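You operate a simulated robot arm through the tools that you are given. There is no shell and no other tool.

Carry out the task below with a simulated robot arm. There is one attempt and no reset: what you move stays moved.

TASK
Rub off the smear under the notebook.
Fine: switch the desk lamp on first and off after; push the notebook clear, use the yellow pad and put it back. What is to be rubbed or washed off counts as gone when no trace of it is left.
Where things are to end (x, y in the base frame): yellow notebook within 0.04 m of [0.78, 0.49].

It is judged by the outcome, as a careful person would: the job done as asked, and still so three seconds after it is handed in. It fails if anything else is knocked over, pushed out of place, dropped, spilled or broken.

THE ROBOT
A 6-joint arm with a two-finger gripper, fixed in place. Base frame: the origin is on the floor under the middle of its stand, x ahead of it, y to its left, z up; the work surface is at about z = 0.75. Units: m, rad, N and s.
It reaches about 1.572 m from its shoulder. Its first joint turns from -2.897 to 2.897 rad. Payload 2.45 kg.
The tool frame sits at the grasp point between the pads (the TCP): z along the fingers, y along the line on which they close. The tips reach 0.02 m beyond it. The gripper opens to 0.14 m; its body begins 0.168 m behind the TCP.
Orientation is that of the tool frame in the base frame, as a unit quaternion [x, y, z, w]. With the fingers straight down and closing along the base's y, the tool's x points along the base's -x, its y along +y and its z along -z.

THE INTERFACE
- The arm moves only by the tool drive_tool. Its argument "plan" is one flat list of numbers, 6 for each row, row after row: the shift along the base's x, y, z in m, then the turn, a rotation vector about the base's x, y, z in rad. In form: [x, y, z, rx, ry, rz, x, y, z, rx, ry, rz, ...]. A call has 1 to 20 rows; each row is the pose to reach, as a shift and turn from the pose commanded when the call began. "claw" is the gripper command, from -1 (fully open) to 1 (shut), values between in proportion, set as the call begins (left out, the last holds). Rows are played at 5 a second. More than 0.05 m and 0.15 rad between two rows, or a gripper value outside its range, and nothing of the call is played. Where a pose cannot be reached the arm comes as near as it can. A force on the tool above 50 N (or 10 N above the force at the start of the call, whichever is more), or a blocked arm, ends the call early, and 0.2 s more pass. Each finger travels about 0.045 m/s and halts on what it meets, pressing with about 23 N; the grip force reading is that of the motor and also rises with nothing between the fingers. The clock runs only during rows and for 0.2 s after the last one: add rows that repeat a pose to give the fingers time. It gives the time, the measured TCP pose, the force on the tool (base axes), the opening and the grip force at its end, in the units of the frame above (readings bear some noise), with the torque about the TCP (base axes, N m) and any sound that the robot's microphone picked up.
- Cameras (640 x 400 px; columns grow to the right, rows downward): "scene" is fixed at [0.0524, 0.4973, 1.3421]; the picture's right is [-0.22, -0.98, 0.00], its down [-0.39, 0.09, -0.92] and it looks along [0.90, -0.20, -0.40] (base axes); focal length 337 px, centre (320, 200). "wrist" rides on the gripper at [0.078, 0.011, -0.209] in the tool frame; the picture's right is [-0.14, 0.99, 0.00], its down [-0.92, -0.13, -0.37] and it looks along [-0.36, -0.05, 0.93] (tool axes); focal length 280 px, centre (320, 200). There is no depth. A picture from a camera that has moved, and an enlarged one, comes with that camera's place and axes in the base frame and with its lens.
- grab_frame(camera): a new picture of that camera. The clock stands still meanwhile.
- zoom(camera, box): a new picture of the part [left, top, right, bottom] of that camera's present view, enlarged. The clock stands still meanwhile.
- sign_off(): hands the job in; it is judged then, once.

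Places have to be worked out from the pictures, the camera data and where the tool is seen. Open the gripper and draw the arm clear of the work before you hand the job in, unless the task says otherwise.

The tools are called after "Emit:" as a command line: name --argument value ..., lists and objects as JSON in quotes. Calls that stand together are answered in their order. drive_tool: Moves the arm, as the interface text tells. Its arguments: {"type":"object","properties":{"plan":{"type":"array","items":{"type":"number"}},"claw":{"type":"number"}},"required":["plan"]} The other tools are called the same way: grab_frame (camera) takes a picture; zoom (camera, box) takes an enlarged picture of a part of a camera's view; sign_off () hands the job in.

At the start:

```text
clock: 0.0
eef_pos: [0.7298, 0.1902, 1.0507]
orientation: [0.001, 1.0, 0.0, 0.001]
contact_force: [-0.1, -0.5, -0.2]
moment: [0.0, -0.01, 0.01]
finger_gap: 0.14
gripper_force: 0.0
```

scene: 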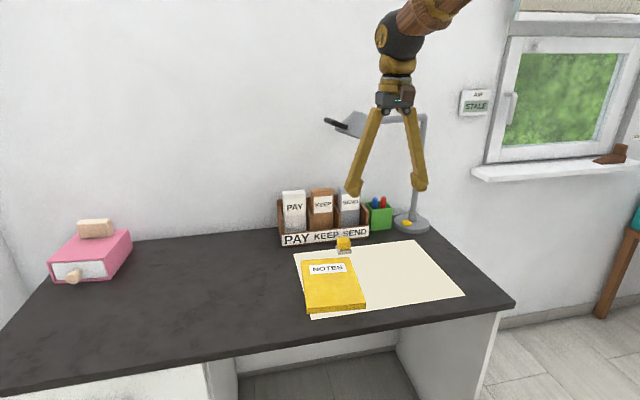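
wrist: 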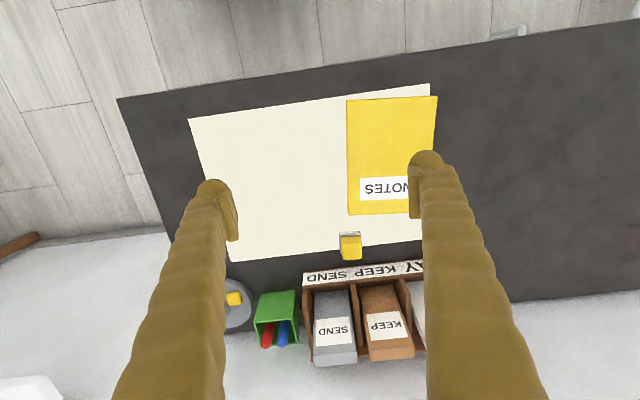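

I'll begin by looking closer at the objects: the notebook, the yellow pad, the lamp and its switch.

Emit:
zoom --camera "scene" --box '[270, 170, 470, 320]'

Emit:
zoom --camera "wrist" --box '[180, 80, 460, 370]'

Emit:
zoom --camera "scene" --box '[320, 80, 520, 240]'

```text
2.67 times, centred on (370, 245) of scene
camera zoom: at [0.0524, 0.4973, 1.3421], right [-0.22, -0.98, 0.0], down [-0.39, 0.09, -0.92], along [0.9, -0.2, -0.4], focal length 899 px, centre (187, 80)
```

zoom: 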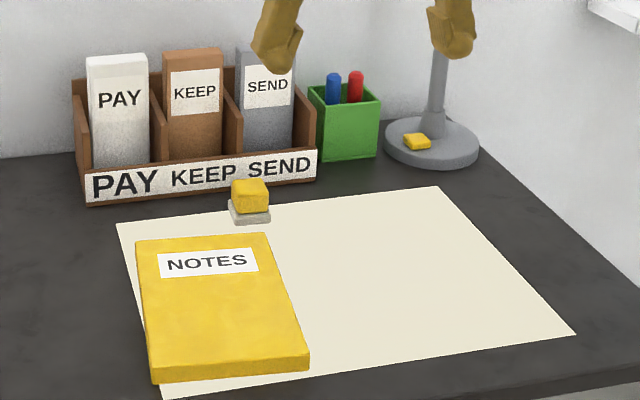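

```text
1.38 times, centred on (320, 225) of wrist
camera zoom: at [0.6523, 0.2019, 1.2606], right [0.14, 0.99, 0.0], down [0.92, -0.13, 0.37], along [0.37, -0.05, -0.93], focal length 387 px, centre (320, 166)
```

zoom: 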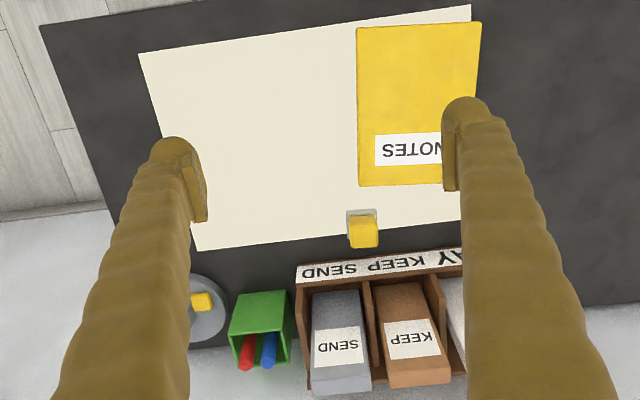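

```text
2.50 times, centred on (420, 160) of scene
camera zoom: at [0.0524, 0.4973, 1.3421], right [-0.22, -0.98, 0.0], down [-0.39, 0.09, -0.92], along [0.9, -0.2, -0.4], focal length 843 px, centre (70, 300)
```

zoom: 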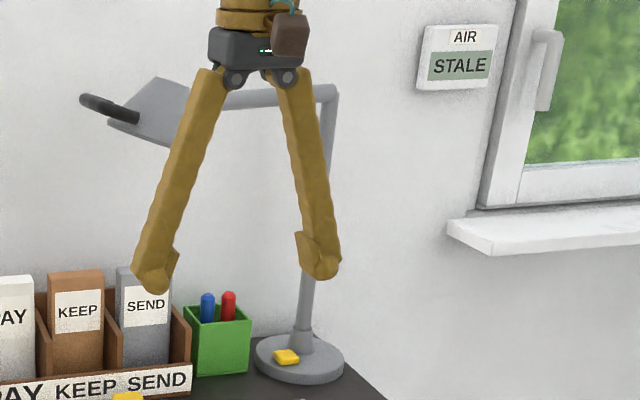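

The yellow pad sits near [0.95, 0.22] and the lamp's yellow switch near [1.04, -0.04]. The lamp head seems to hang over that area, so I'll zoom in on the lamp head and the pad for detail before I move.

Emit:
zoom --camera "scene" --box '[310, 90, 440, 171]'

Emit:
zoom --camera "scene" --box '[320, 190, 440, 265]'

Emit:
zoom --camera "wrist" --box '[300, 200, 420, 275]'

Emit:
zoom --camera "scene" --box '[360, 0, 480, 75]'

```text
4.92 times, centred on (375, 130) of scene
camera zoom: at [0.0524, 0.4973, 1.3421], right [-0.22, -0.98, 0.0], down [-0.39, 0.09, -0.92], along [0.9, -0.2, -0.4], focal length 1660 px, centre (49, 542)
```

zoom: 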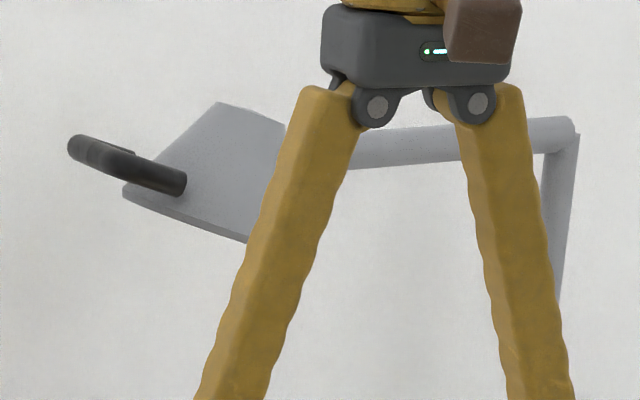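

```text
5.33 times, centred on (380, 228) of scene
camera zoom: at [0.0524, 0.4973, 1.3421], right [-0.22, -0.98, 0.0], down [-0.39, 0.09, -0.92], along [0.9, -0.2, -0.4], focal length 1798 px, centre (0, 53)
```

zoom: 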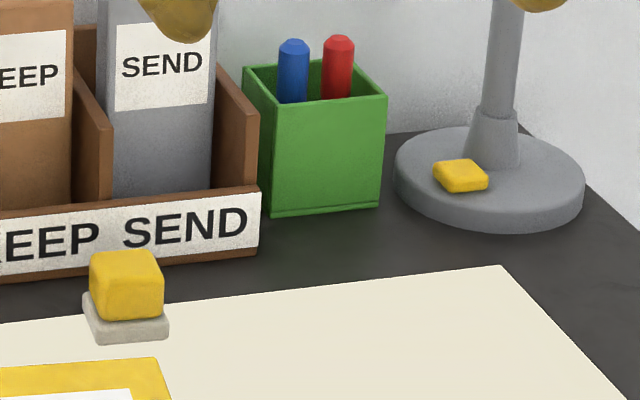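

```text
5.33 times, centred on (360, 238) of wrist
camera zoom: at [0.6523, 0.2019, 1.2606], right [0.14, 0.99, 0.0], down [0.92, -0.13, 0.37], along [0.37, -0.05, -0.93], focal length 1495 px, centre (107, 0)
```

zoom: 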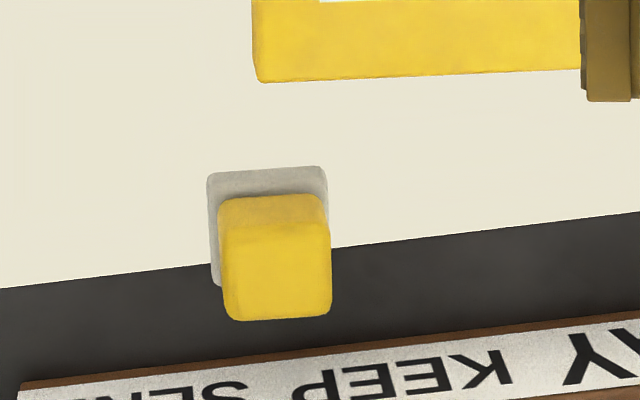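

```text
5.33 times, centred on (420, 38) of scene
camera zoom: at [0.0524, 0.4973, 1.3421], right [-0.22, -0.98, 0.0], down [-0.39, 0.09, -0.92], along [0.9, -0.2, -0.4], focal length 1798 px, centre (-213, 1067)
```

zoom: 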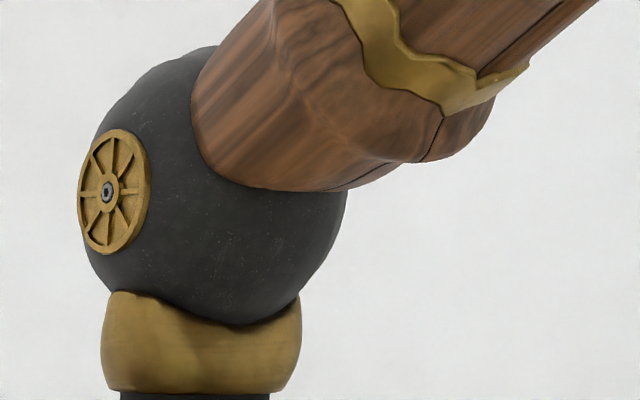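

The lamp head and its handle are at an unknown depth. I'll tilt the hand back so the wrist camera faces forward and drift a little away from the desk, which gives a second view to triangulate from.

Emit:
drive_tool --plan '[-0.02, 0, 0, 0, -0.14, 0, -0.04, 0, 0, 0, -0.28, 0, -0.06, 0, 0, 0, -0.42, 0, -0.08, 0, 0, 0, -0.56, 0, -0.1, 0, 0, 0, -0.7, 0, -0.1, 0, 0, 0, -0.7, 0]' --claw -1

Emit:
grab_frame --camera "wrist"

Emit:
grab_frame --camera "scene"

```text
clock: 1.4
eef_pos: [0.63, 0.1914, 1.0512]
orientation: [0.0, 0.939, 0.001, 0.345]
contact_force: [0.1, -0.5, -0.1]
moment: [0.0, -0.04, 0.0]
finger_gap: 0.14
gripper_force: 0.1
```

```text
taken
camera wrist: at [0.4353, 0.2022, 1.1599], right [0.1, 0.99, 0.09], down [0.46, -0.13, 0.88], along [0.88, -0.05, -0.47], focal length 280 px, centre (320, 200)
```

wrist: 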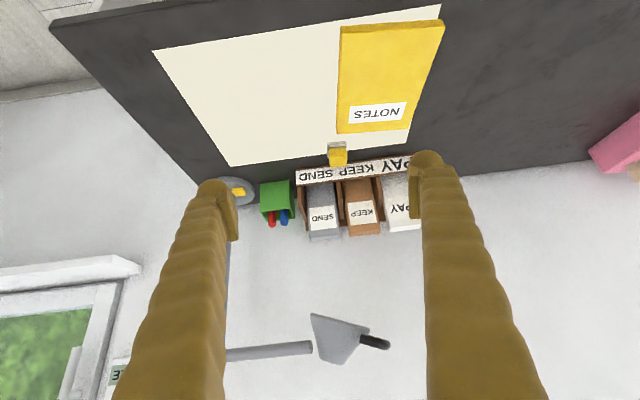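

```text
taken
```

scene: 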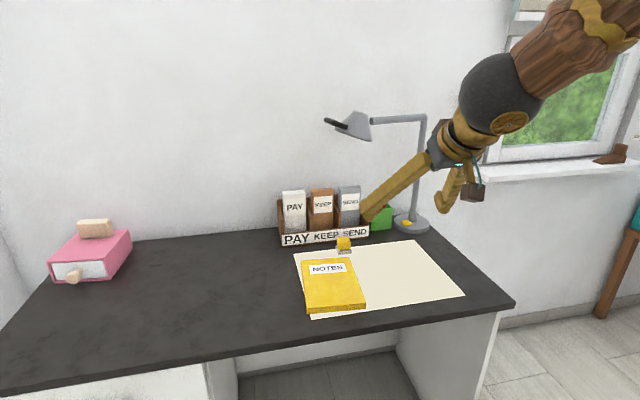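

Now the lamp head is in clear view from both cameras, so I'll zoom in to get matching points.

Emit:
zoom --camera "scene" --box '[315, 90, 445, 171]'

Emit:
zoom --camera "wrist" --box '[220, 290, 410, 400]'

Emit:
zoom --camera "wrist" --box '[200, 120, 440, 270]'

```text
4.92 times, centred on (380, 130) of scene
camera zoom: at [0.0524, 0.4973, 1.3421], right [-0.22, -0.98, 0.0], down [-0.39, 0.09, -0.92], along [0.9, -0.2, -0.4], focal length 1660 px, centre (25, 542)
```

zoom: 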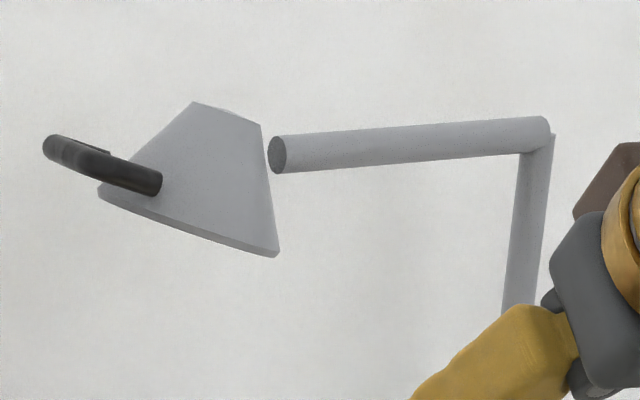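

```text
3.37 times, centred on (315, 345) of wrist
camera zoom: at [0.4353, 0.2022, 1.1599], right [0.1, 0.99, 0.09], down [0.46, -0.13, 0.88], along [0.88, -0.05, -0.47], focal length 944 px, centre (337, -288)
```

zoom: 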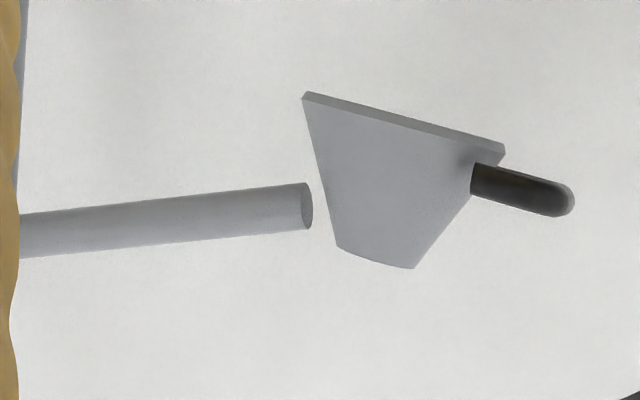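

```text
2.67 times, centred on (320, 195) of wrist
camera zoom: at [0.4353, 0.2022, 1.1599], right [0.1, 0.99, 0.09], down [0.46, -0.13, 0.88], along [0.88, -0.05, -0.47], focal length 748 px, centre (320, 213)
```

zoom: 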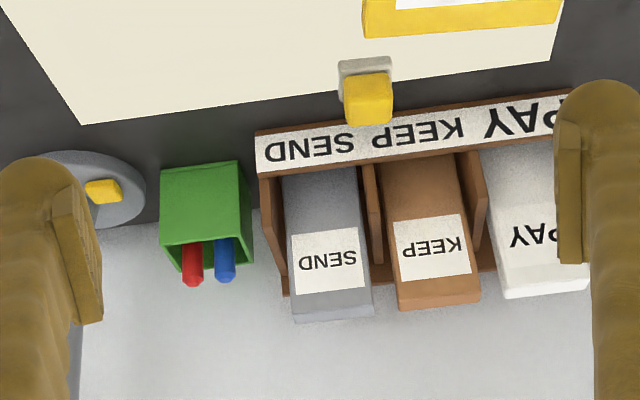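

Triangulation puts the lamp arm's end at about [1.03, 0.12, 1.15]. The head and handle sit at about x 0.96–1.03, y 0.12–0.28, z 1.10–1.18, right above the pad, so I'll keep the hand tilted back when working there. Next I'll close the gripper and move to hover in front of the lamp switch near [1.04, -0.04].

Emit:
drive_tool --plan '[0.031, -0.019, -0.0125, 0, 0, 0, 0.062, -0.038, -0.025, 0, 0, 0, 0.093, -0.058, -0.0375, 0, 0, 0, 0.123, -0.077, -0.05, 0, 0, 0, 0.154, -0.096, -0.0625, 0, 0, 0, 0.185, -0.115, -0.075, 0, 0, 0, 0.216, -0.135, -0.0875, 0, 0, 0, 0.247, -0.154, -0.1, 0, 0, 0, 0.278, -0.173, -0.1125, 0, 0, 0, 0.308, -0.192, -0.125, 0, 0, 0, 0.339, -0.212, -0.1375, 0, 0, 0, 0.37, -0.231, -0.15, 0, 0, 0, 0.37, -0.231, -0.15, 0, 0, 0]' --claw 1

Emit:
grab_frame --camera "wrist"

Emit:
grab_frame --camera "scene"

```text
clock: 4.2
eef_pos: [1.0005, -0.0404, 0.9011]
orientation: [0.0, 0.939, 0.0, 0.344]
contact_force: [-0.6, 1.0, 0.5]
moment: [-0.02, 0.01, 0.02]
finger_gap: 0.0
gripper_force: 22.9
```

```text
taken
camera wrist: at [0.8056, -0.0292, 1.0098], right [0.11, 0.99, 0.09], down [0.47, -0.13, 0.88], along [0.88, -0.05, -0.47], focal length 280 px, centre (320, 200)
```

wrist: 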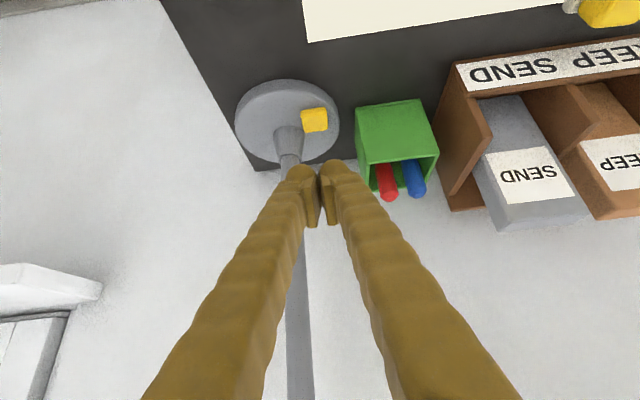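

```text
taken
```

scene: 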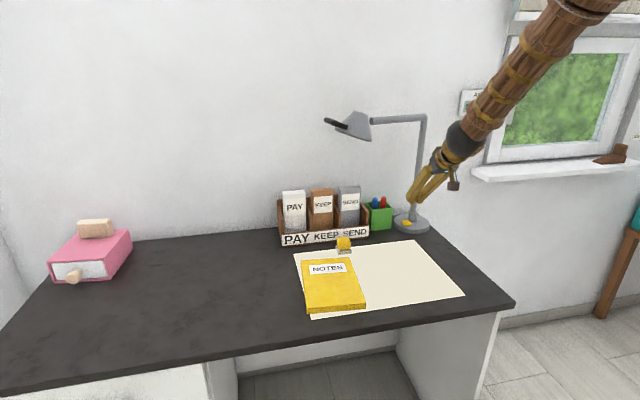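

The closed fingertips are on line with the switch, which I place at about [1.04, -0.04, 0.78]. I'll come down to just above it.

Emit:
drive_tool --plan '[0.018, 0, -0.03, 0, 0, 0, 0.035, 0, -0.06, 0, 0, 0, 0.035, 0, -0.08, 0, 0, 0, 0.035, 0, -0.085, 0, 0, 0]'

Emit:
zoom --camera "wrist" --box '[240, 60, 440, 220]'

Emit:
zoom --camera "scene" --box '[360, 180, 460, 242]'

```text
clock: 5.2
eef_pos: [1.0367, -0.0416, 0.8154]
orientation: [0.0, 0.939, 0.001, 0.344]
contact_force: [0.7, 0.4, 0.1]
moment: [0.02, 0.0, -0.02]
finger_gap: 0.0
gripper_force: 22.7
```

```text
2.50 times, centred on (340, 140) of wrist
camera zoom: at [0.8415, -0.0298, 0.925], right [0.1, 0.99, 0.09], down [0.47, -0.13, 0.88], along [0.88, -0.05, -0.47], focal length 701 px, centre (270, 350)
```

zoom: 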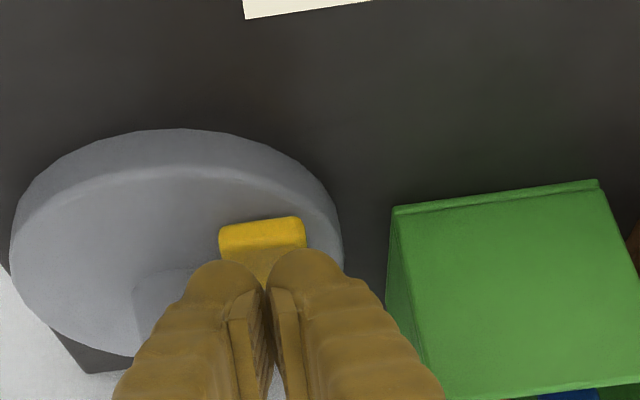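

```text
6.40 times, centred on (410, 211) of scene
camera zoom: at [0.0524, 0.4973, 1.3421], right [-0.22, -0.98, 0.0], down [-0.39, 0.09, -0.92], along [0.9, -0.2, -0.4], focal length 2158 px, centre (-256, 130)
```

zoom: 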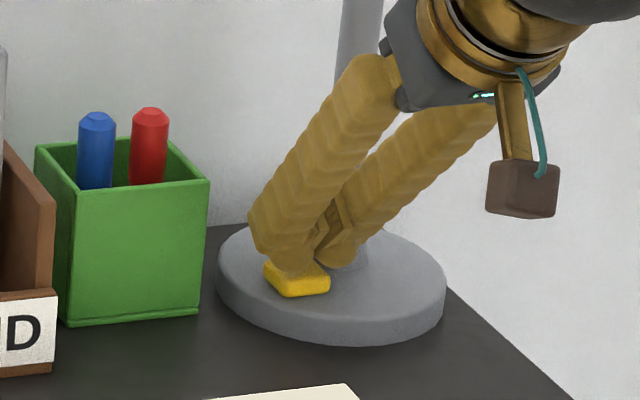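

The tips are right over the yellow switch and not yet touching. I'll press down slowly in small steps and watch the force.

Emit:
drive_tool --plan '[0, 0.001, -0.004, 0, 0, 0, 0, 0.001, -0.008, 0, 0, 0, 0, 0.001, -0.012, 0, 0, 0]'

Emit:
zoom --camera "scene" --box '[310, 90, 470, 242]'

```text
clock: 6.0
eef_pos: [1.0368, -0.0395, 0.8055]
orientation: [0.0, 0.939, -0.001, 0.343]
contact_force: [0.6, -0.3, 1.4]
moment: [-0.01, -0.02, -0.02]
finger_gap: 0.0061
gripper_force: 29.6
heard: click
```

```text
2.63 times, centred on (390, 166) of scene
camera zoom: at [0.0524, 0.4973, 1.3421], right [-0.22, -0.98, 0.0], down [-0.39, 0.09, -0.92], along [0.9, -0.2, -0.4], focal length 887 px, centre (136, 290)
```

zoom: 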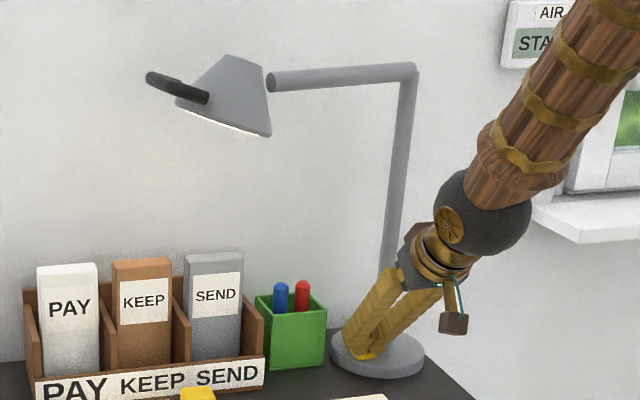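

I heard a click and the head's underside is glowing. I'll lift straight off the switch and check that the lamp stays lit.

Emit:
drive_tool --plan '[0, 0, 0.02, 0, 0, 0, -0.01, 0, 0.05, 0, 0, 0, -0.03, 0, 0.09, 0, 0, 0, -0.05, 0, 0.13, 0, 0, 0]'

Emit:
grab_frame --camera "scene"

Emit:
zoom --camera "scene" --box '[310, 90, 470, 242]'

```text
clock: 7.0
eef_pos: [0.9927, -0.0296, 0.9429]
orientation: [0.068, 0.93, 0.041, 0.36]
contact_force: [-1.7, 0.8, -1.5]
moment: [0.01, -0.14, 0.01]
finger_gap: 0.0
gripper_force: 28.6
```

```text
taken
```

scene: 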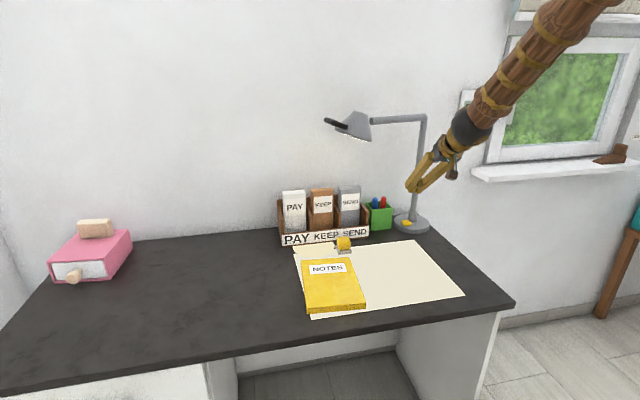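

```text
2.63 times, centred on (390, 166) of scene
camera zoom: at [0.0524, 0.4973, 1.3421], right [-0.22, -0.98, 0.0], down [-0.39, 0.09, -0.92], along [0.9, -0.2, -0.4], focal length 887 px, centre (136, 290)
```

zoom: 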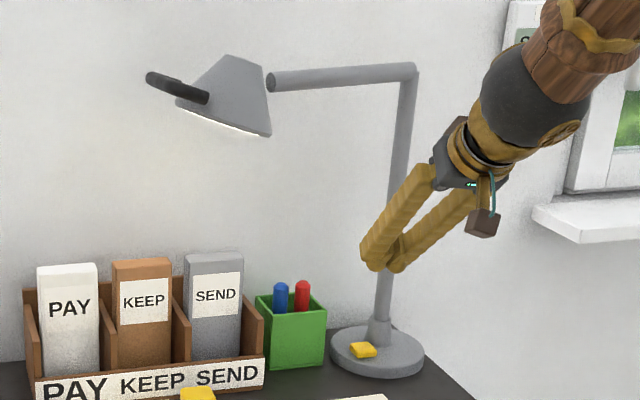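

The lamp stays on. The measured orientation is slightly off from what I commanded, so I'll hold in place and read again.

Emit:
drive_tool --plan '[0, 0, 0, 0, 0, 0, 0, 0, 0, 0, 0, 0]'

Emit:
grab_frame --camera "scene"

```text
clock: 7.6
eef_pos: [0.9855, -0.0399, 0.9339]
orientation: [0.001, 0.939, 0.001, 0.343]
contact_force: [0.3, -0.2, -0.2]
moment: [0.0, 0.04, -0.02]
finger_gap: 0.0
gripper_force: 29.2
```

```text
taken
```

scene: 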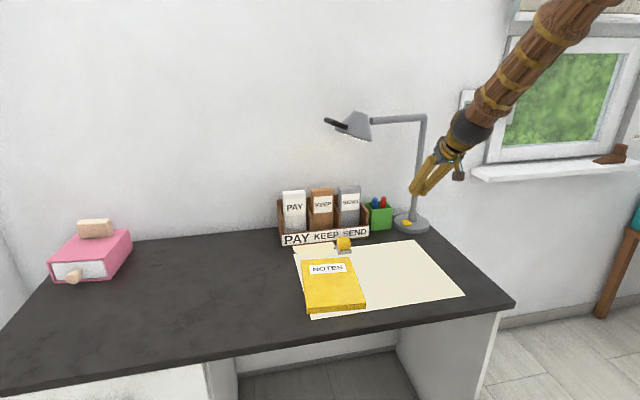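

The arm has settled at the commanded pose, so that was only a transient. The paper's upper edge near the pad looks different now, so I'll zoom in to see whether it's the lamp's light or something shifted.

Emit:
zoom --camera "scene" --box '[280, 200, 480, 325]'

Emit:
zoom --camera "scene" --box '[280, 220, 376, 280]'

```text
3.20 times, centred on (380, 262) of scene
camera zoom: at [0.0524, 0.4973, 1.3421], right [-0.22, -0.98, 0.0], down [-0.39, 0.09, -0.92], along [0.9, -0.2, -0.4], focal length 1079 px, centre (128, 0)
```

zoom: 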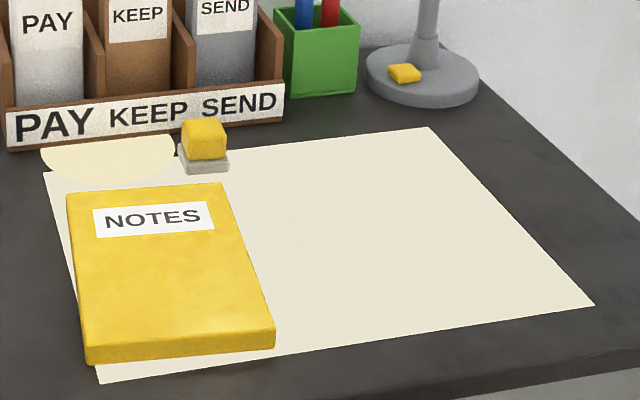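

```text
6.67 times, centred on (328, 250) of scene
camera zoom: at [0.0524, 0.4973, 1.3421], right [-0.22, -0.98, 0.0], down [-0.39, 0.09, -0.92], along [0.9, -0.2, -0.4], focal length 2248 px, centre (267, -133)
```

zoom: 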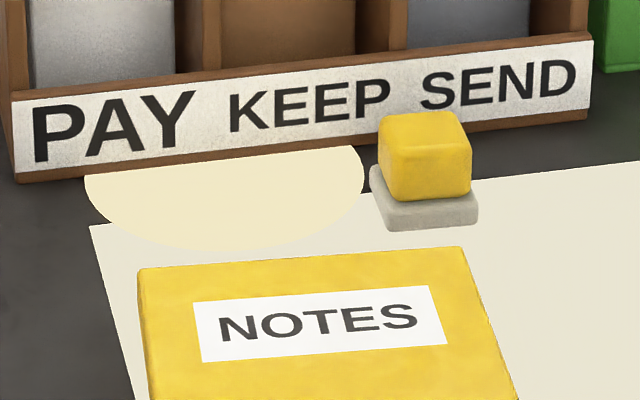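

That's just the lamp's light pool on the desk, and nothing has moved. The notebook's centre is about [0.793, 0.304], yawed roughly -0.1 rad, so it needs to go about +0.186 in y. I'll back off, straighten the hand to vertical, then turn it a quarter so both fingers can push along the notebook's right edge.

Emit:
drive_tool --plan '[-0.04, 0.012, 0.015, 0, 0.1, 0, -0.08, 0.024, 0.03, 0, 0.2, 0, -0.12, 0.036, 0.045, 0, 0.3, 0, -0.16, 0.048, 0.06, 0, 0.4, 0, -0.2, 0.06, 0.075, 0, 0.5, 0, -0.22, 0.075, 0.08, 0, 0.6, 0, -0.235, 0.09, 0.08, 0, 0.7, 0, -0.235, 0.09, 0.08, 0, 0.7, 0]' --claw -0.43

```text
clock: 9.4
eef_pos: [0.7477, 0.0726, 0.9903]
orientation: [0.019, 0.993, 0.108, 0.032]
contact_force: [0.5, -0.8, 0.1]
moment: [0.02, -0.02, 0.0]
finger_gap: 0.1001
gripper_force: 0.1
out of reach, approached as far as the arm can: row 1, 2, 3, 4, 5, 6, 7, 8
```

The arm reports it couldn't fully reach those poses. I'll hold, then read the pose and pictures to see which way the arm is configured.

Emit:
drive_tool --plan '[0, 0, 0, 0, 0, 0, 0, 0, 0, 0, 0, 0]'

Emit:
grab_frame --camera "scene"

Emit:
grab_frame --camera "wrist"

```text
clock: 10.0
eef_pos: [0.7463, 0.0727, 0.9902]
orientation: [0.019, 0.993, 0.108, 0.034]
contact_force: [0.4, -0.2, 0.9]
moment: [0.01, -0.01, -0.02]
finger_gap: 0.1002
gripper_force: 0.0
```

```text
taken
```

scene: 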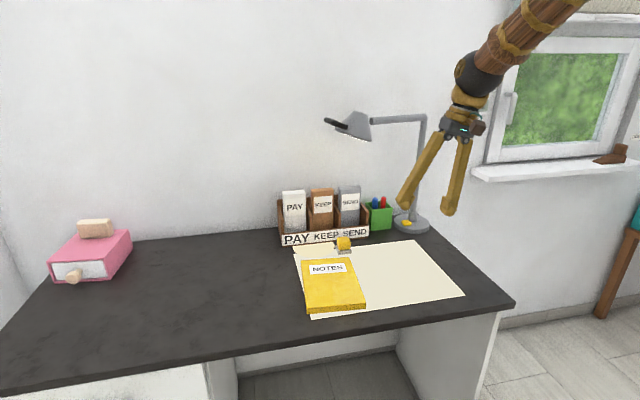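

```text
taken
camera wrist: at [0.655, 0.0428, 1.1917], right [0.17, 0.96, 0.22], down [0.89, -0.24, 0.39], along [0.43, 0.13, -0.89], focal length 280 px, centre (320, 200)
```

wrist: 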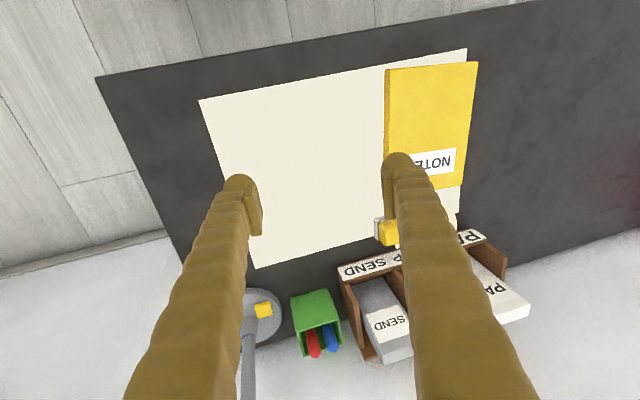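

Near the lamp the hand was almost in line with the forearm, so the wrist may have swung through a singular posture there. I'll zoom in on the wrist to see how it's set now.

Emit:
zoom --camera "scene" --box '[390, 0, 530, 88]'

Emit:
zoom --camera "scene" --box '[390, 80, 530, 230]'

```text
4.55 times, centred on (460, 44) of scene
camera zoom: at [0.0524, 0.4973, 1.3421], right [-0.22, -0.98, 0.0], down [-0.39, 0.09, -0.92], along [0.9, -0.2, -0.4], focal length 1532 px, centre (-316, 909)
```

zoom: 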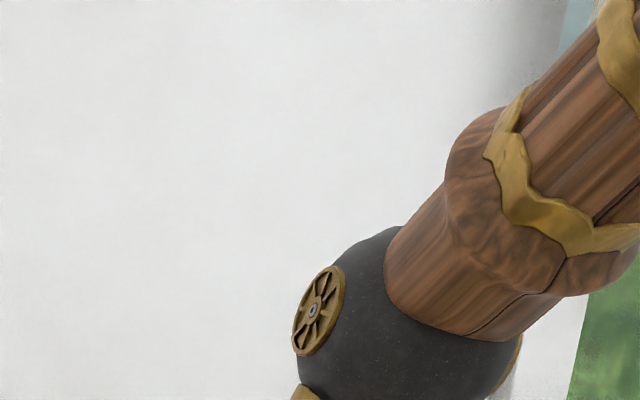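

```text
2.67 times, centred on (460, 155) of scene
camera zoom: at [0.0524, 0.4973, 1.3421], right [-0.22, -0.98, 0.0], down [-0.39, 0.09, -0.92], along [0.9, -0.2, -0.4], focal length 899 px, centre (-53, 320)
```

zoom: 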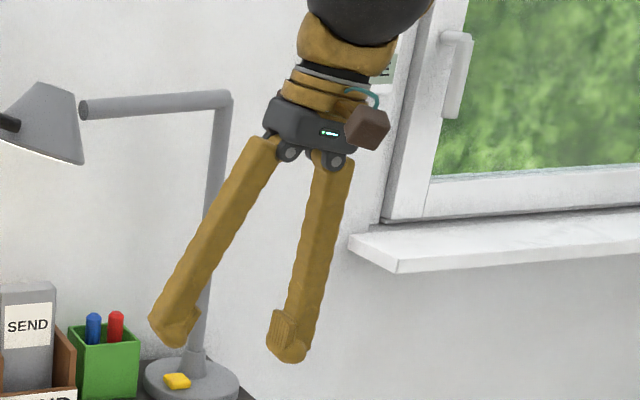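

The hand leans about 0.2 rad. I'll command it back toward the starting pose (vertical, near [0.73, 0.19, 1.05]) to see whether the arm recovers its original posture.

Emit:
drive_tool --plan '[-0.004, 0.03, 0.015, -0.054, 0.018, 0, -0.008, 0.06, 0.03, -0.108, 0.036, 0, -0.012, 0.09, 0.045, -0.16, 0.054, 0, -0.016, 0.117, 0.06, -0.215, 0.072, 0, -0.016, 0.117, 0.06, -0.215, 0.072, 0]'

Emit:
grab_frame --camera "scene"

```text
clock: 11.2
eef_pos: [0.7245, 0.1193, 1.0104]
orientation: [-0.017, 0.993, 0.113, 0.017]
contact_force: [-1.0, -0.9, -0.5]
moment: [-0.02, 0.0, -0.01]
finger_gap: 0.1003
gripper_force: 0.0
out of reach, approached as far as the arm can: row 1, 2, 3, 4, 5
```

```text
taken
```

scene: 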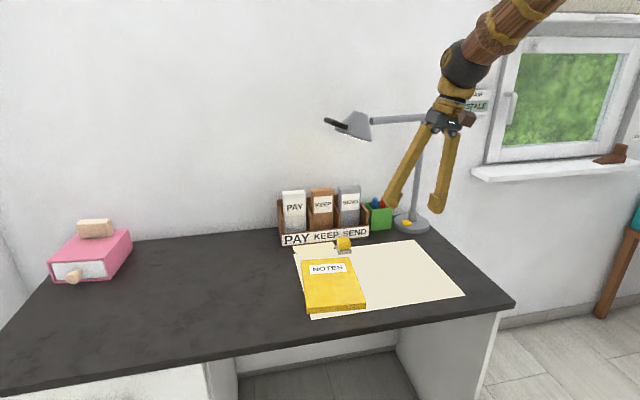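

The wrist is on the flipped side of its straight posture and is stuck at a joint limit. To undo that, I'll swing the hand up past the forearm line on the same side it leans, keeping well clear of the lamp. Then I'll line it up in the arm's plane and bring it straight down.

Emit:
drive_tool --plan '[0.014, -0.006, 0.007, 0, -0.1375, 0, 0.028, -0.012, 0.014, 0, -0.275, 0, 0.041, -0.017, 0.021, 0, -0.4125, 0, 0.055, -0.023, 0.028, 0, -0.55, 0, 0.069, -0.029, 0.035, 0, -0.6875, 0, 0.083, -0.035, 0.042, 0, -0.825, 0, 0.096, -0.04, 0.049, 0, -0.9625, 0, 0.11, -0.046, 0.056, 0, -1.1, 0, 0.11, -0.046, 0.056, 0, -1.1, 0, 0.11, -0.046, 0.056, 0, -1.1, 0]'

Emit:
grab_frame --camera "scene"

```text
clock: 13.4
eef_pos: [0.8331, 0.0748, 1.0665]
orientation: [-0.072, 0.837, 0.087, 0.535]
contact_force: [-0.2, 0.1, -0.1]
moment: [-0.01, 0.0, 0.0]
finger_gap: 0.0999
gripper_force: 0.0
out of reach, approached as far as the arm can: row 6
```

```text
taken
```

scene: 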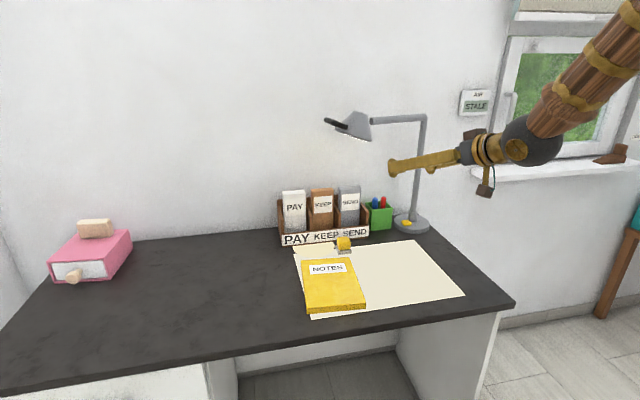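

The hand is now bent up past the forearm line. Next I'll line it up exactly with the arm's plane at y = 0.

Emit:
drive_tool --plan '[0, -0.025, -0.005, -0.024, 0.012, -0.071, 0, -0.05, -0.009, -0.049, 0.025, -0.142, 0.0005, -0.0748, -0.0135, -0.073, 0.037, -0.213, 0.0005, -0.0748, -0.0135, -0.073, 0.037, -0.213, 0.0005, -0.0748, -0.0135, -0.073, 0.037, -0.213]'

Emit:
grab_frame --camera "scene"

```text
clock: 14.6
eef_pos: [0.8341, -0.0013, 1.0516]
orientation: [-0.001, 0.853, 0.001, 0.522]
contact_force: [0.1, 0.5, 0.4]
moment: [0.01, 0.01, -0.03]
finger_gap: 0.1
gripper_force: 0.0
```

```text
taken
```

scene: 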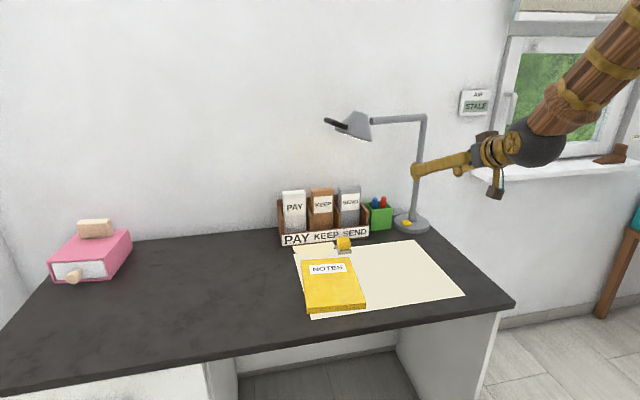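

It's aligned, with the orientation in plane and y about 0. I'll now swing it straight down through the forearm line to vertical.

Emit:
drive_tool --plan '[-0.0097, 0, -0.0163, 0, 0.1375, 0, -0.0245, 0, -0.0293, 0, 0.275, 0, -0.0438, 0, -0.0381, 0, 0.4125, 0, -0.0669, 0, -0.0422, 0, 0.55, 0, -0.0933, 0, -0.041, 0, 0.6875, 0, -0.1221, 0, -0.0343, 0, 0.825, 0, -0.1526, 0, -0.0217, 0, 0.9625, 0, -0.1837, 0, -0.003, 0, 1.1, 0, -0.1837, 0, -0.003, 0, 1.1, 0, -0.1837, 0, -0.003, 0, 1.1, 0]'

Emit:
grab_frame --camera "scene"

```text
clock: 16.8
eef_pos: [0.6499, -0.0009, 1.0492]
orientation: [-0.001, 1.0, 0.002, -0.001]
contact_force: [0.6, -1.0, -0.3]
moment: [0.01, 0.01, 0.02]
finger_gap: 0.1
gripper_force: 0.0
```

```text
taken
```

scene: 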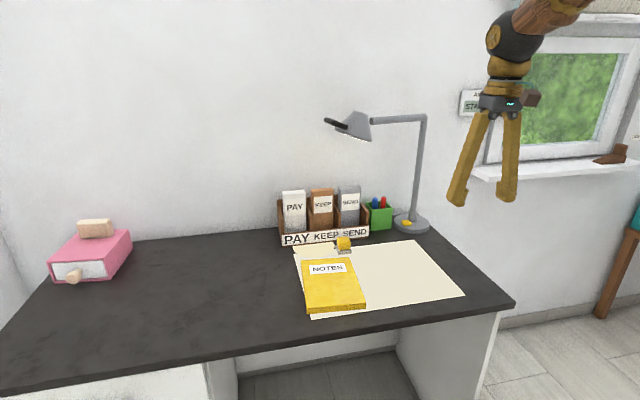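

The arm is back in its normal posture, and vertical is reached exactly. Next I'll yaw the hand +90° while moving toward a staging point right of the notebook, still high up.

Emit:
drive_tool --plan '[0.012, 0.01, -0.004, 0, 0, 0.131, 0.024, 0.02, -0.008, 0, 0, 0.262, 0.036, 0.03, -0.012, 0, 0, 0.393, 0.048, 0.04, -0.016, 0, 0, 0.524, 0.06, 0.05, -0.02, 0, 0, 0.655, 0.072, 0.06, -0.025, 0, 0, 0.785, 0.084, 0.07, -0.03, 0, 0, 0.916, 0.096, 0.08, -0.035, 0, 0, 1.047, 0.108, 0.09, -0.04, 0, 0, 1.178, 0.12, 0.1, -0.043, 0, 0, 1.309, 0.132, 0.105, -0.046, 0, 0, 1.44, 0.14, 0.11, -0.05, 0, 0, 1.571, 0.14, 0.11, -0.05, 0, 0, 1.571, 0.14, 0.11, -0.05, 0, 0, 1.571]'

Emit:
grab_frame --camera "scene"

Emit:
grab_frame --camera "wrist"

```text
clock: 19.8
eef_pos: [0.7897, 0.1098, 0.998]
orientation: [0.708, -0.706, -0.001, 0.002]
contact_force: [-0.1, 0.0, -0.4]
moment: [0.02, 0.0, 0.0]
finger_gap: 0.1002
gripper_force: 0.0
```

```text
taken
```

scene: 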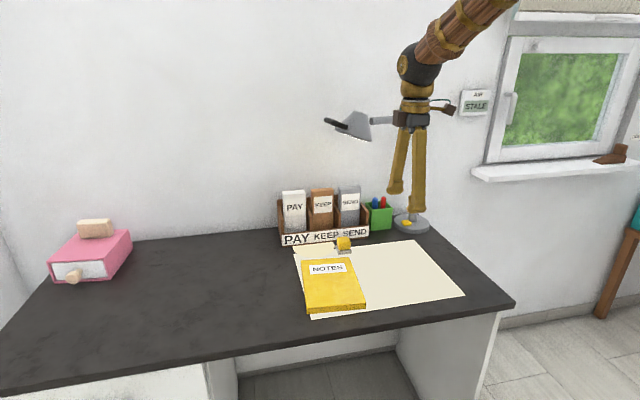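

```text
taken
camera wrist: at [0.7797, 0.0324, 1.2073], right [-0.99, 0.14, 0.0], down [0.13, 0.92, 0.37], along [0.05, 0.36, -0.93], focal length 280 px, centre (320, 200)
```

wrist: 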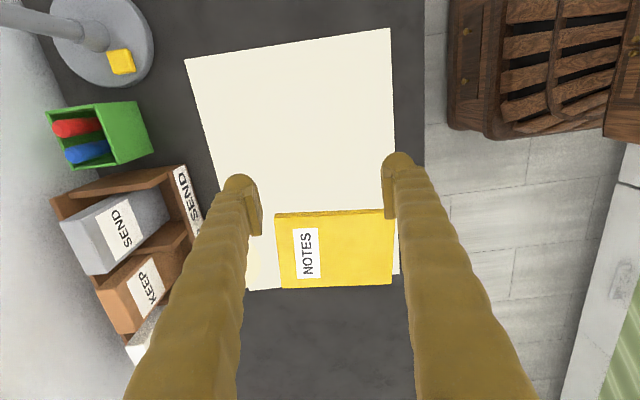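

Yaw worked, and the notebook's right edge runs from about [0.883, 0.215] to [0.684, 0.233], with its centre near [0.79, 0.304]. I'll descend to the right of it with the tips just above the desk.

Emit:
drive_tool --plan '[0, 0.01, -0.04, 0, 0, 0, 0, 0.02, -0.08, 0, 0, 0, 0, 0.03, -0.12, 0, 0, 0, 0, 0.03, -0.16, 0, 0, 0, 0, 0.03, -0.19, 0, 0, 0, 0, 0.03, -0.21, 0, 0, 0, 0, 0.03, -0.217, 0, 0, 0, 0, 0.03, -0.217, 0, 0, 0]'

Emit:
grab_frame --camera "scene"

Emit:
grab_frame --camera "wrist"

```text
clock: 21.6
eef_pos: [0.7904, 0.1395, 0.7817]
orientation: [0.708, -0.706, 0.0, 0.002]
contact_force: [1.0, 0.5, 0.1]
moment: [0.04, -0.03, -0.02]
finger_gap: 0.1
gripper_force: 0.1
```

```text
taken
```

scene: 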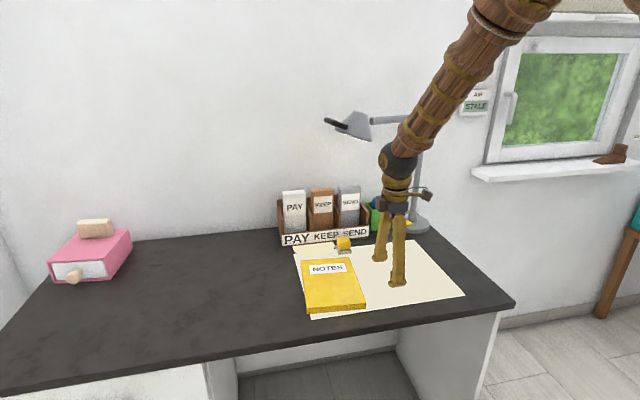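

```text
taken
camera wrist: at [0.7794, 0.0614, 0.9912], right [-0.99, 0.14, 0.0], down [0.13, 0.92, 0.37], along [0.05, 0.36, -0.93], focal length 280 px, centre (320, 200)
```

wrist: 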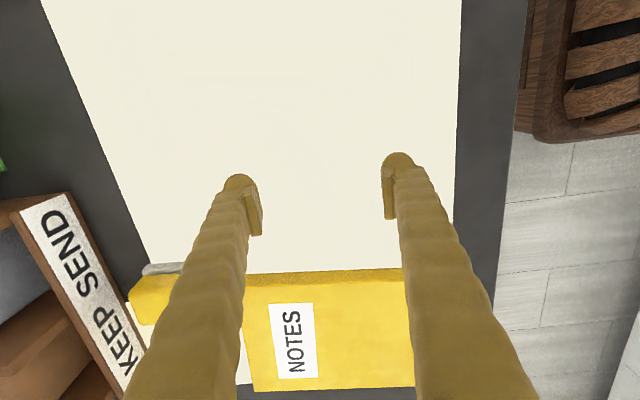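

The tips are near z = 0.762. I'll lower about 7 mm more so they catch the notebook's full edge, then push slowly in +y and stop part way to check.

Emit:
drive_tool --plan '[0, 0, -0.004, 0, 0, 0, 0, 0, -0.007, 0, 0, 0, 0, 0.02, -0.007, 0, 0, 0, 0, 0.04, -0.007, 0, 0, 0, 0, 0.055, -0.007, 0, 0, 0, 0, 0.07, -0.007, 0, 0, 0, 0, 0.085, -0.007, 0, 0, 0, 0, 0.1, -0.007, 0, 0, 0, 0, 0.115, -0.007, 0, 0, 0, 0, 0.13, -0.007, 0, 0, 0, 0, 0.145, -0.007, 0, 0, 0, 0, 0.16, -0.007, 0, 0, 0, 0, 0.175, -0.007, 0, 0, 0, 0, 0.19, -0.007, 0, 0, 0, 0, 0.2, -0.007, 0, 0, 0]'

Emit:
grab_frame --camera "scene"

Emit:
grab_frame --camera "wrist"

```text
clock: 24.8
eef_pos: [0.7903, 0.3382, 0.7736]
orientation: [0.708, -0.706, 0.0, 0.001]
contact_force: [0.2, -1.0, 0.3]
moment: [0.01, -0.02, 0.04]
finger_gap: 0.1001
gripper_force: 0.3
```

```text
taken
```

scene: 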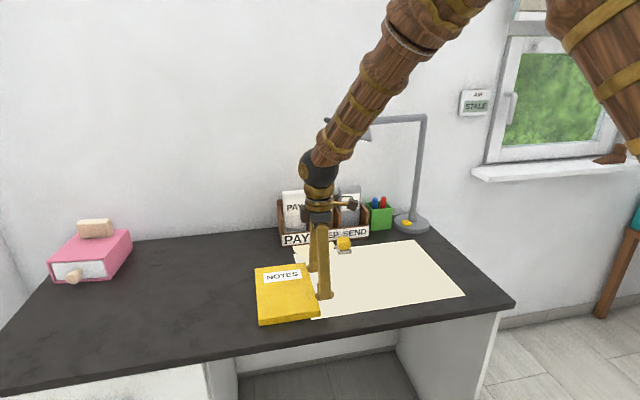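

```text
taken
camera wrist: at [0.7799, 0.2614, 0.9837], right [-0.99, 0.14, 0.0], down [0.13, 0.92, 0.37], along [0.05, 0.36, -0.93], focal length 280 px, centre (320, 200)
```

wrist: 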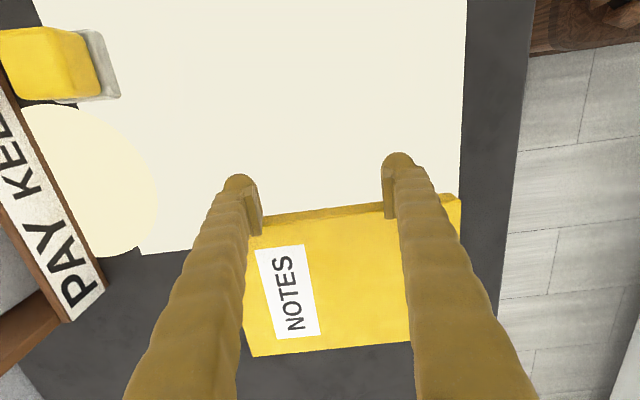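

The notebook moved squarely, with its right edge now near y = 0.35. I'll zoom in on the uncovered paper for the smear.

Emit:
zoom --camera "wrist" --box '[100, 0, 480, 230]'

Emit:
zoom --camera "scene" --box '[240, 220, 440, 345]'

```text
1.68 times, centred on (290, 115) of wrist
camera zoom: at [0.7799, 0.2614, 0.9837], right [-0.99, 0.14, 0.0], down [0.13, 0.92, 0.37], along [0.05, 0.36, -0.93], focal length 472 px, centre (370, 343)
```

zoom: 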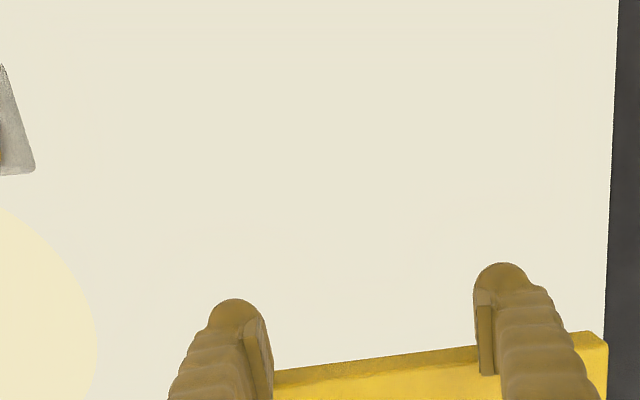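

```text
3.20 times, centred on (340, 282) of scene
camera zoom: at [0.0524, 0.4973, 1.3421], right [-0.22, -0.98, 0.0], down [-0.39, 0.09, -0.92], along [0.9, -0.2, -0.4], focal length 1079 px, centre (256, -64)
```

zoom: 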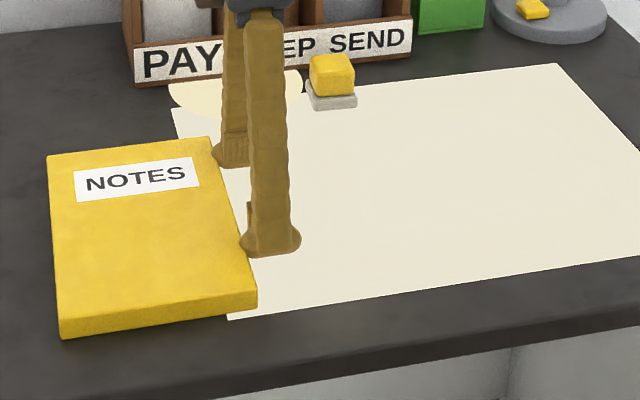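

No smear shows on the uncovered strip yet; the notebook's centre is now about [0.787, 0.431]. I'll push about 0.06 m more to reach y ≈ 0.49.

Emit:
drive_tool --plan '[0, 0.012, 0, 0, 0, 0, 0, 0.024, 0, 0, 0, 0, 0, 0.036, 0, 0, 0, 0, 0, 0.048, 0, 0, 0, 0, 0, 0.056, 0, 0, 0, 0, 0, 0.06, 0, 0, 0, 0, 0, 0.06, 0, 0, 0, 0]'

Emit:
grab_frame --camera "scene"

Emit:
grab_frame --camera "wrist"

```text
clock: 26.4
eef_pos: [0.7899, 0.3985, 0.7752]
orientation: [0.708, -0.707, -0.001, 0.003]
contact_force: [-0.6, -0.3, -0.3]
moment: [0.01, -0.01, -0.02]
finger_gap: 0.1001
gripper_force: 0.0
```

```text
taken
```

scene: 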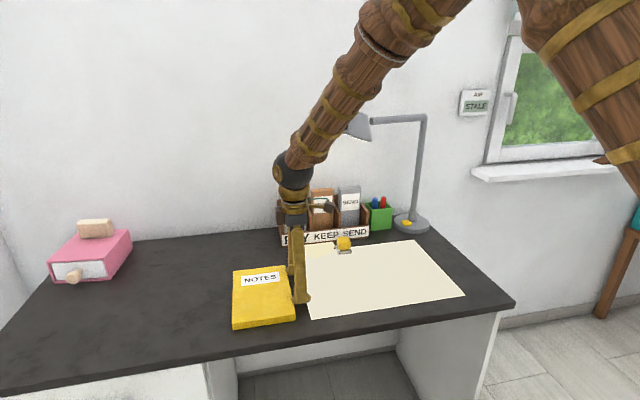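

```text
taken
camera wrist: at [0.78, 0.322, 0.9836], right [-0.99, 0.14, 0.0], down [0.13, 0.92, 0.37], along [0.05, 0.36, -0.93], focal length 280 px, centre (320, 200)
```

wrist: 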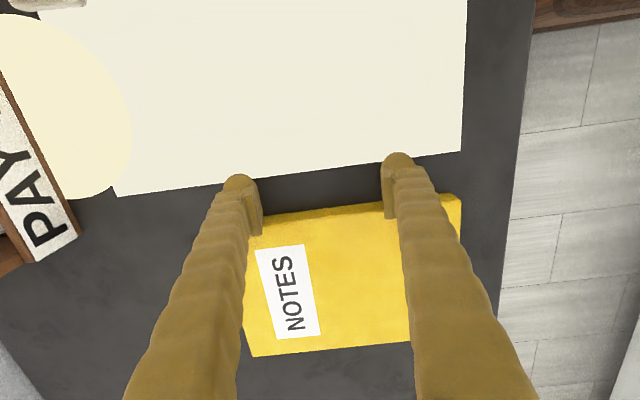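

The notebook is clear of the paper, near its target. I'll back the fingers off a little, rise, and inspect the uncovered paper from above.

Emit:
drive_tool --plan '[0, -0.02, 0, 0, 0, 0, 0, -0.04, 0.02, 0, 0, 0, 0, -0.07, 0.05, 0, 0, 0, 0, -0.1, 0.09, 0, 0, 0, 0, -0.13, 0.13, 0, 0, 0, 0, -0.16, 0.16, 0, 0, 0, 0, -0.18, 0.19, 0, 0, 0, 0, -0.18, 0.19, 0, 0, 0]'

Emit:
grab_frame --camera "wrist"

Emit:
grab_frame --camera "scene"

Emit:
zoom --camera "scene" --box '[220, 220, 400, 332]'

Emit:
zoom --camera "wrist" --box '[200, 60, 440, 300]'

```text
clock: 28.2
eef_pos: [0.7906, 0.2196, 0.9634]
orientation: [0.707, -0.707, -0.001, 0.002]
contact_force: [-0.2, -0.2, 0.8]
moment: [0.02, 0.01, -0.01]
finger_gap: 0.1002
gripper_force: 0.0
```

```text
taken
camera wrist: at [0.78, 0.1427, 1.1741], right [-0.99, 0.14, 0.0], down [0.13, 0.92, 0.37], along [0.05, 0.36, -0.93], focal length 280 px, centre (320, 200)
```

wrist: 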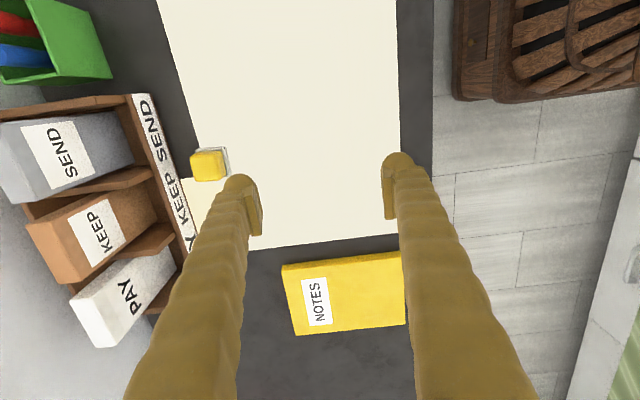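

```text
taken
```

scene: 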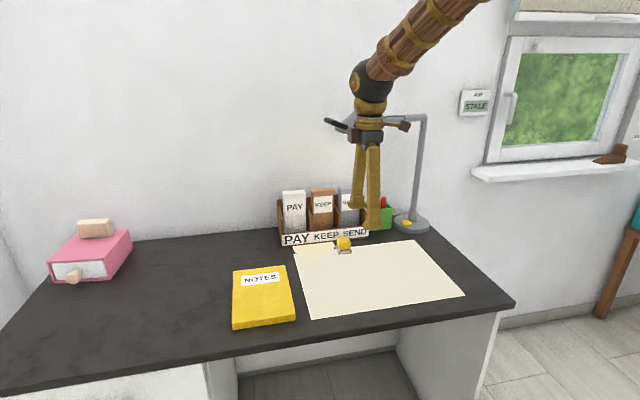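

```text
3.56 times, centred on (310, 276) of scene
camera zoom: at [0.0524, 0.4973, 1.3421], right [-0.22, -0.98, 0.0], down [-0.39, 0.09, -0.92], along [0.9, -0.2, -0.4], focal length 1199 px, centre (356, -70)
```

zoom: 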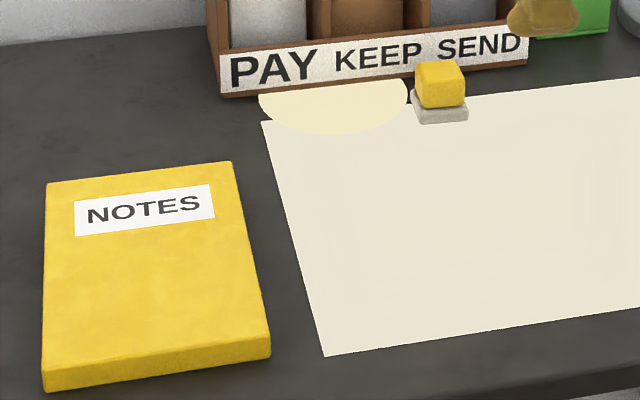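

```text
1.67 times, centred on (320, 180) of wrist
camera zoom: at [0.78, 0.1427, 1.1741], right [-0.99, 0.14, 0.0], down [0.13, 0.92, 0.37], along [0.05, 0.36, -0.93], focal length 467 px, centre (320, 233)
```

zoom: 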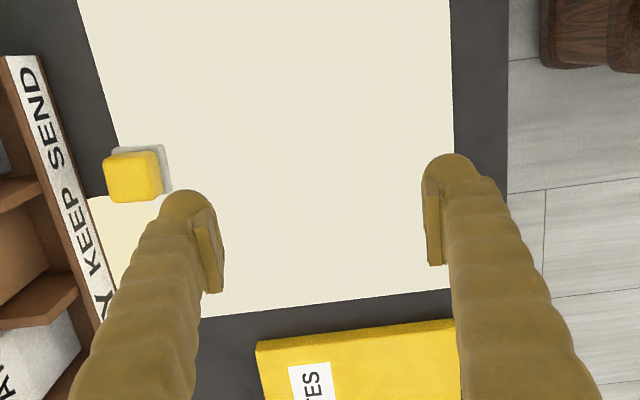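

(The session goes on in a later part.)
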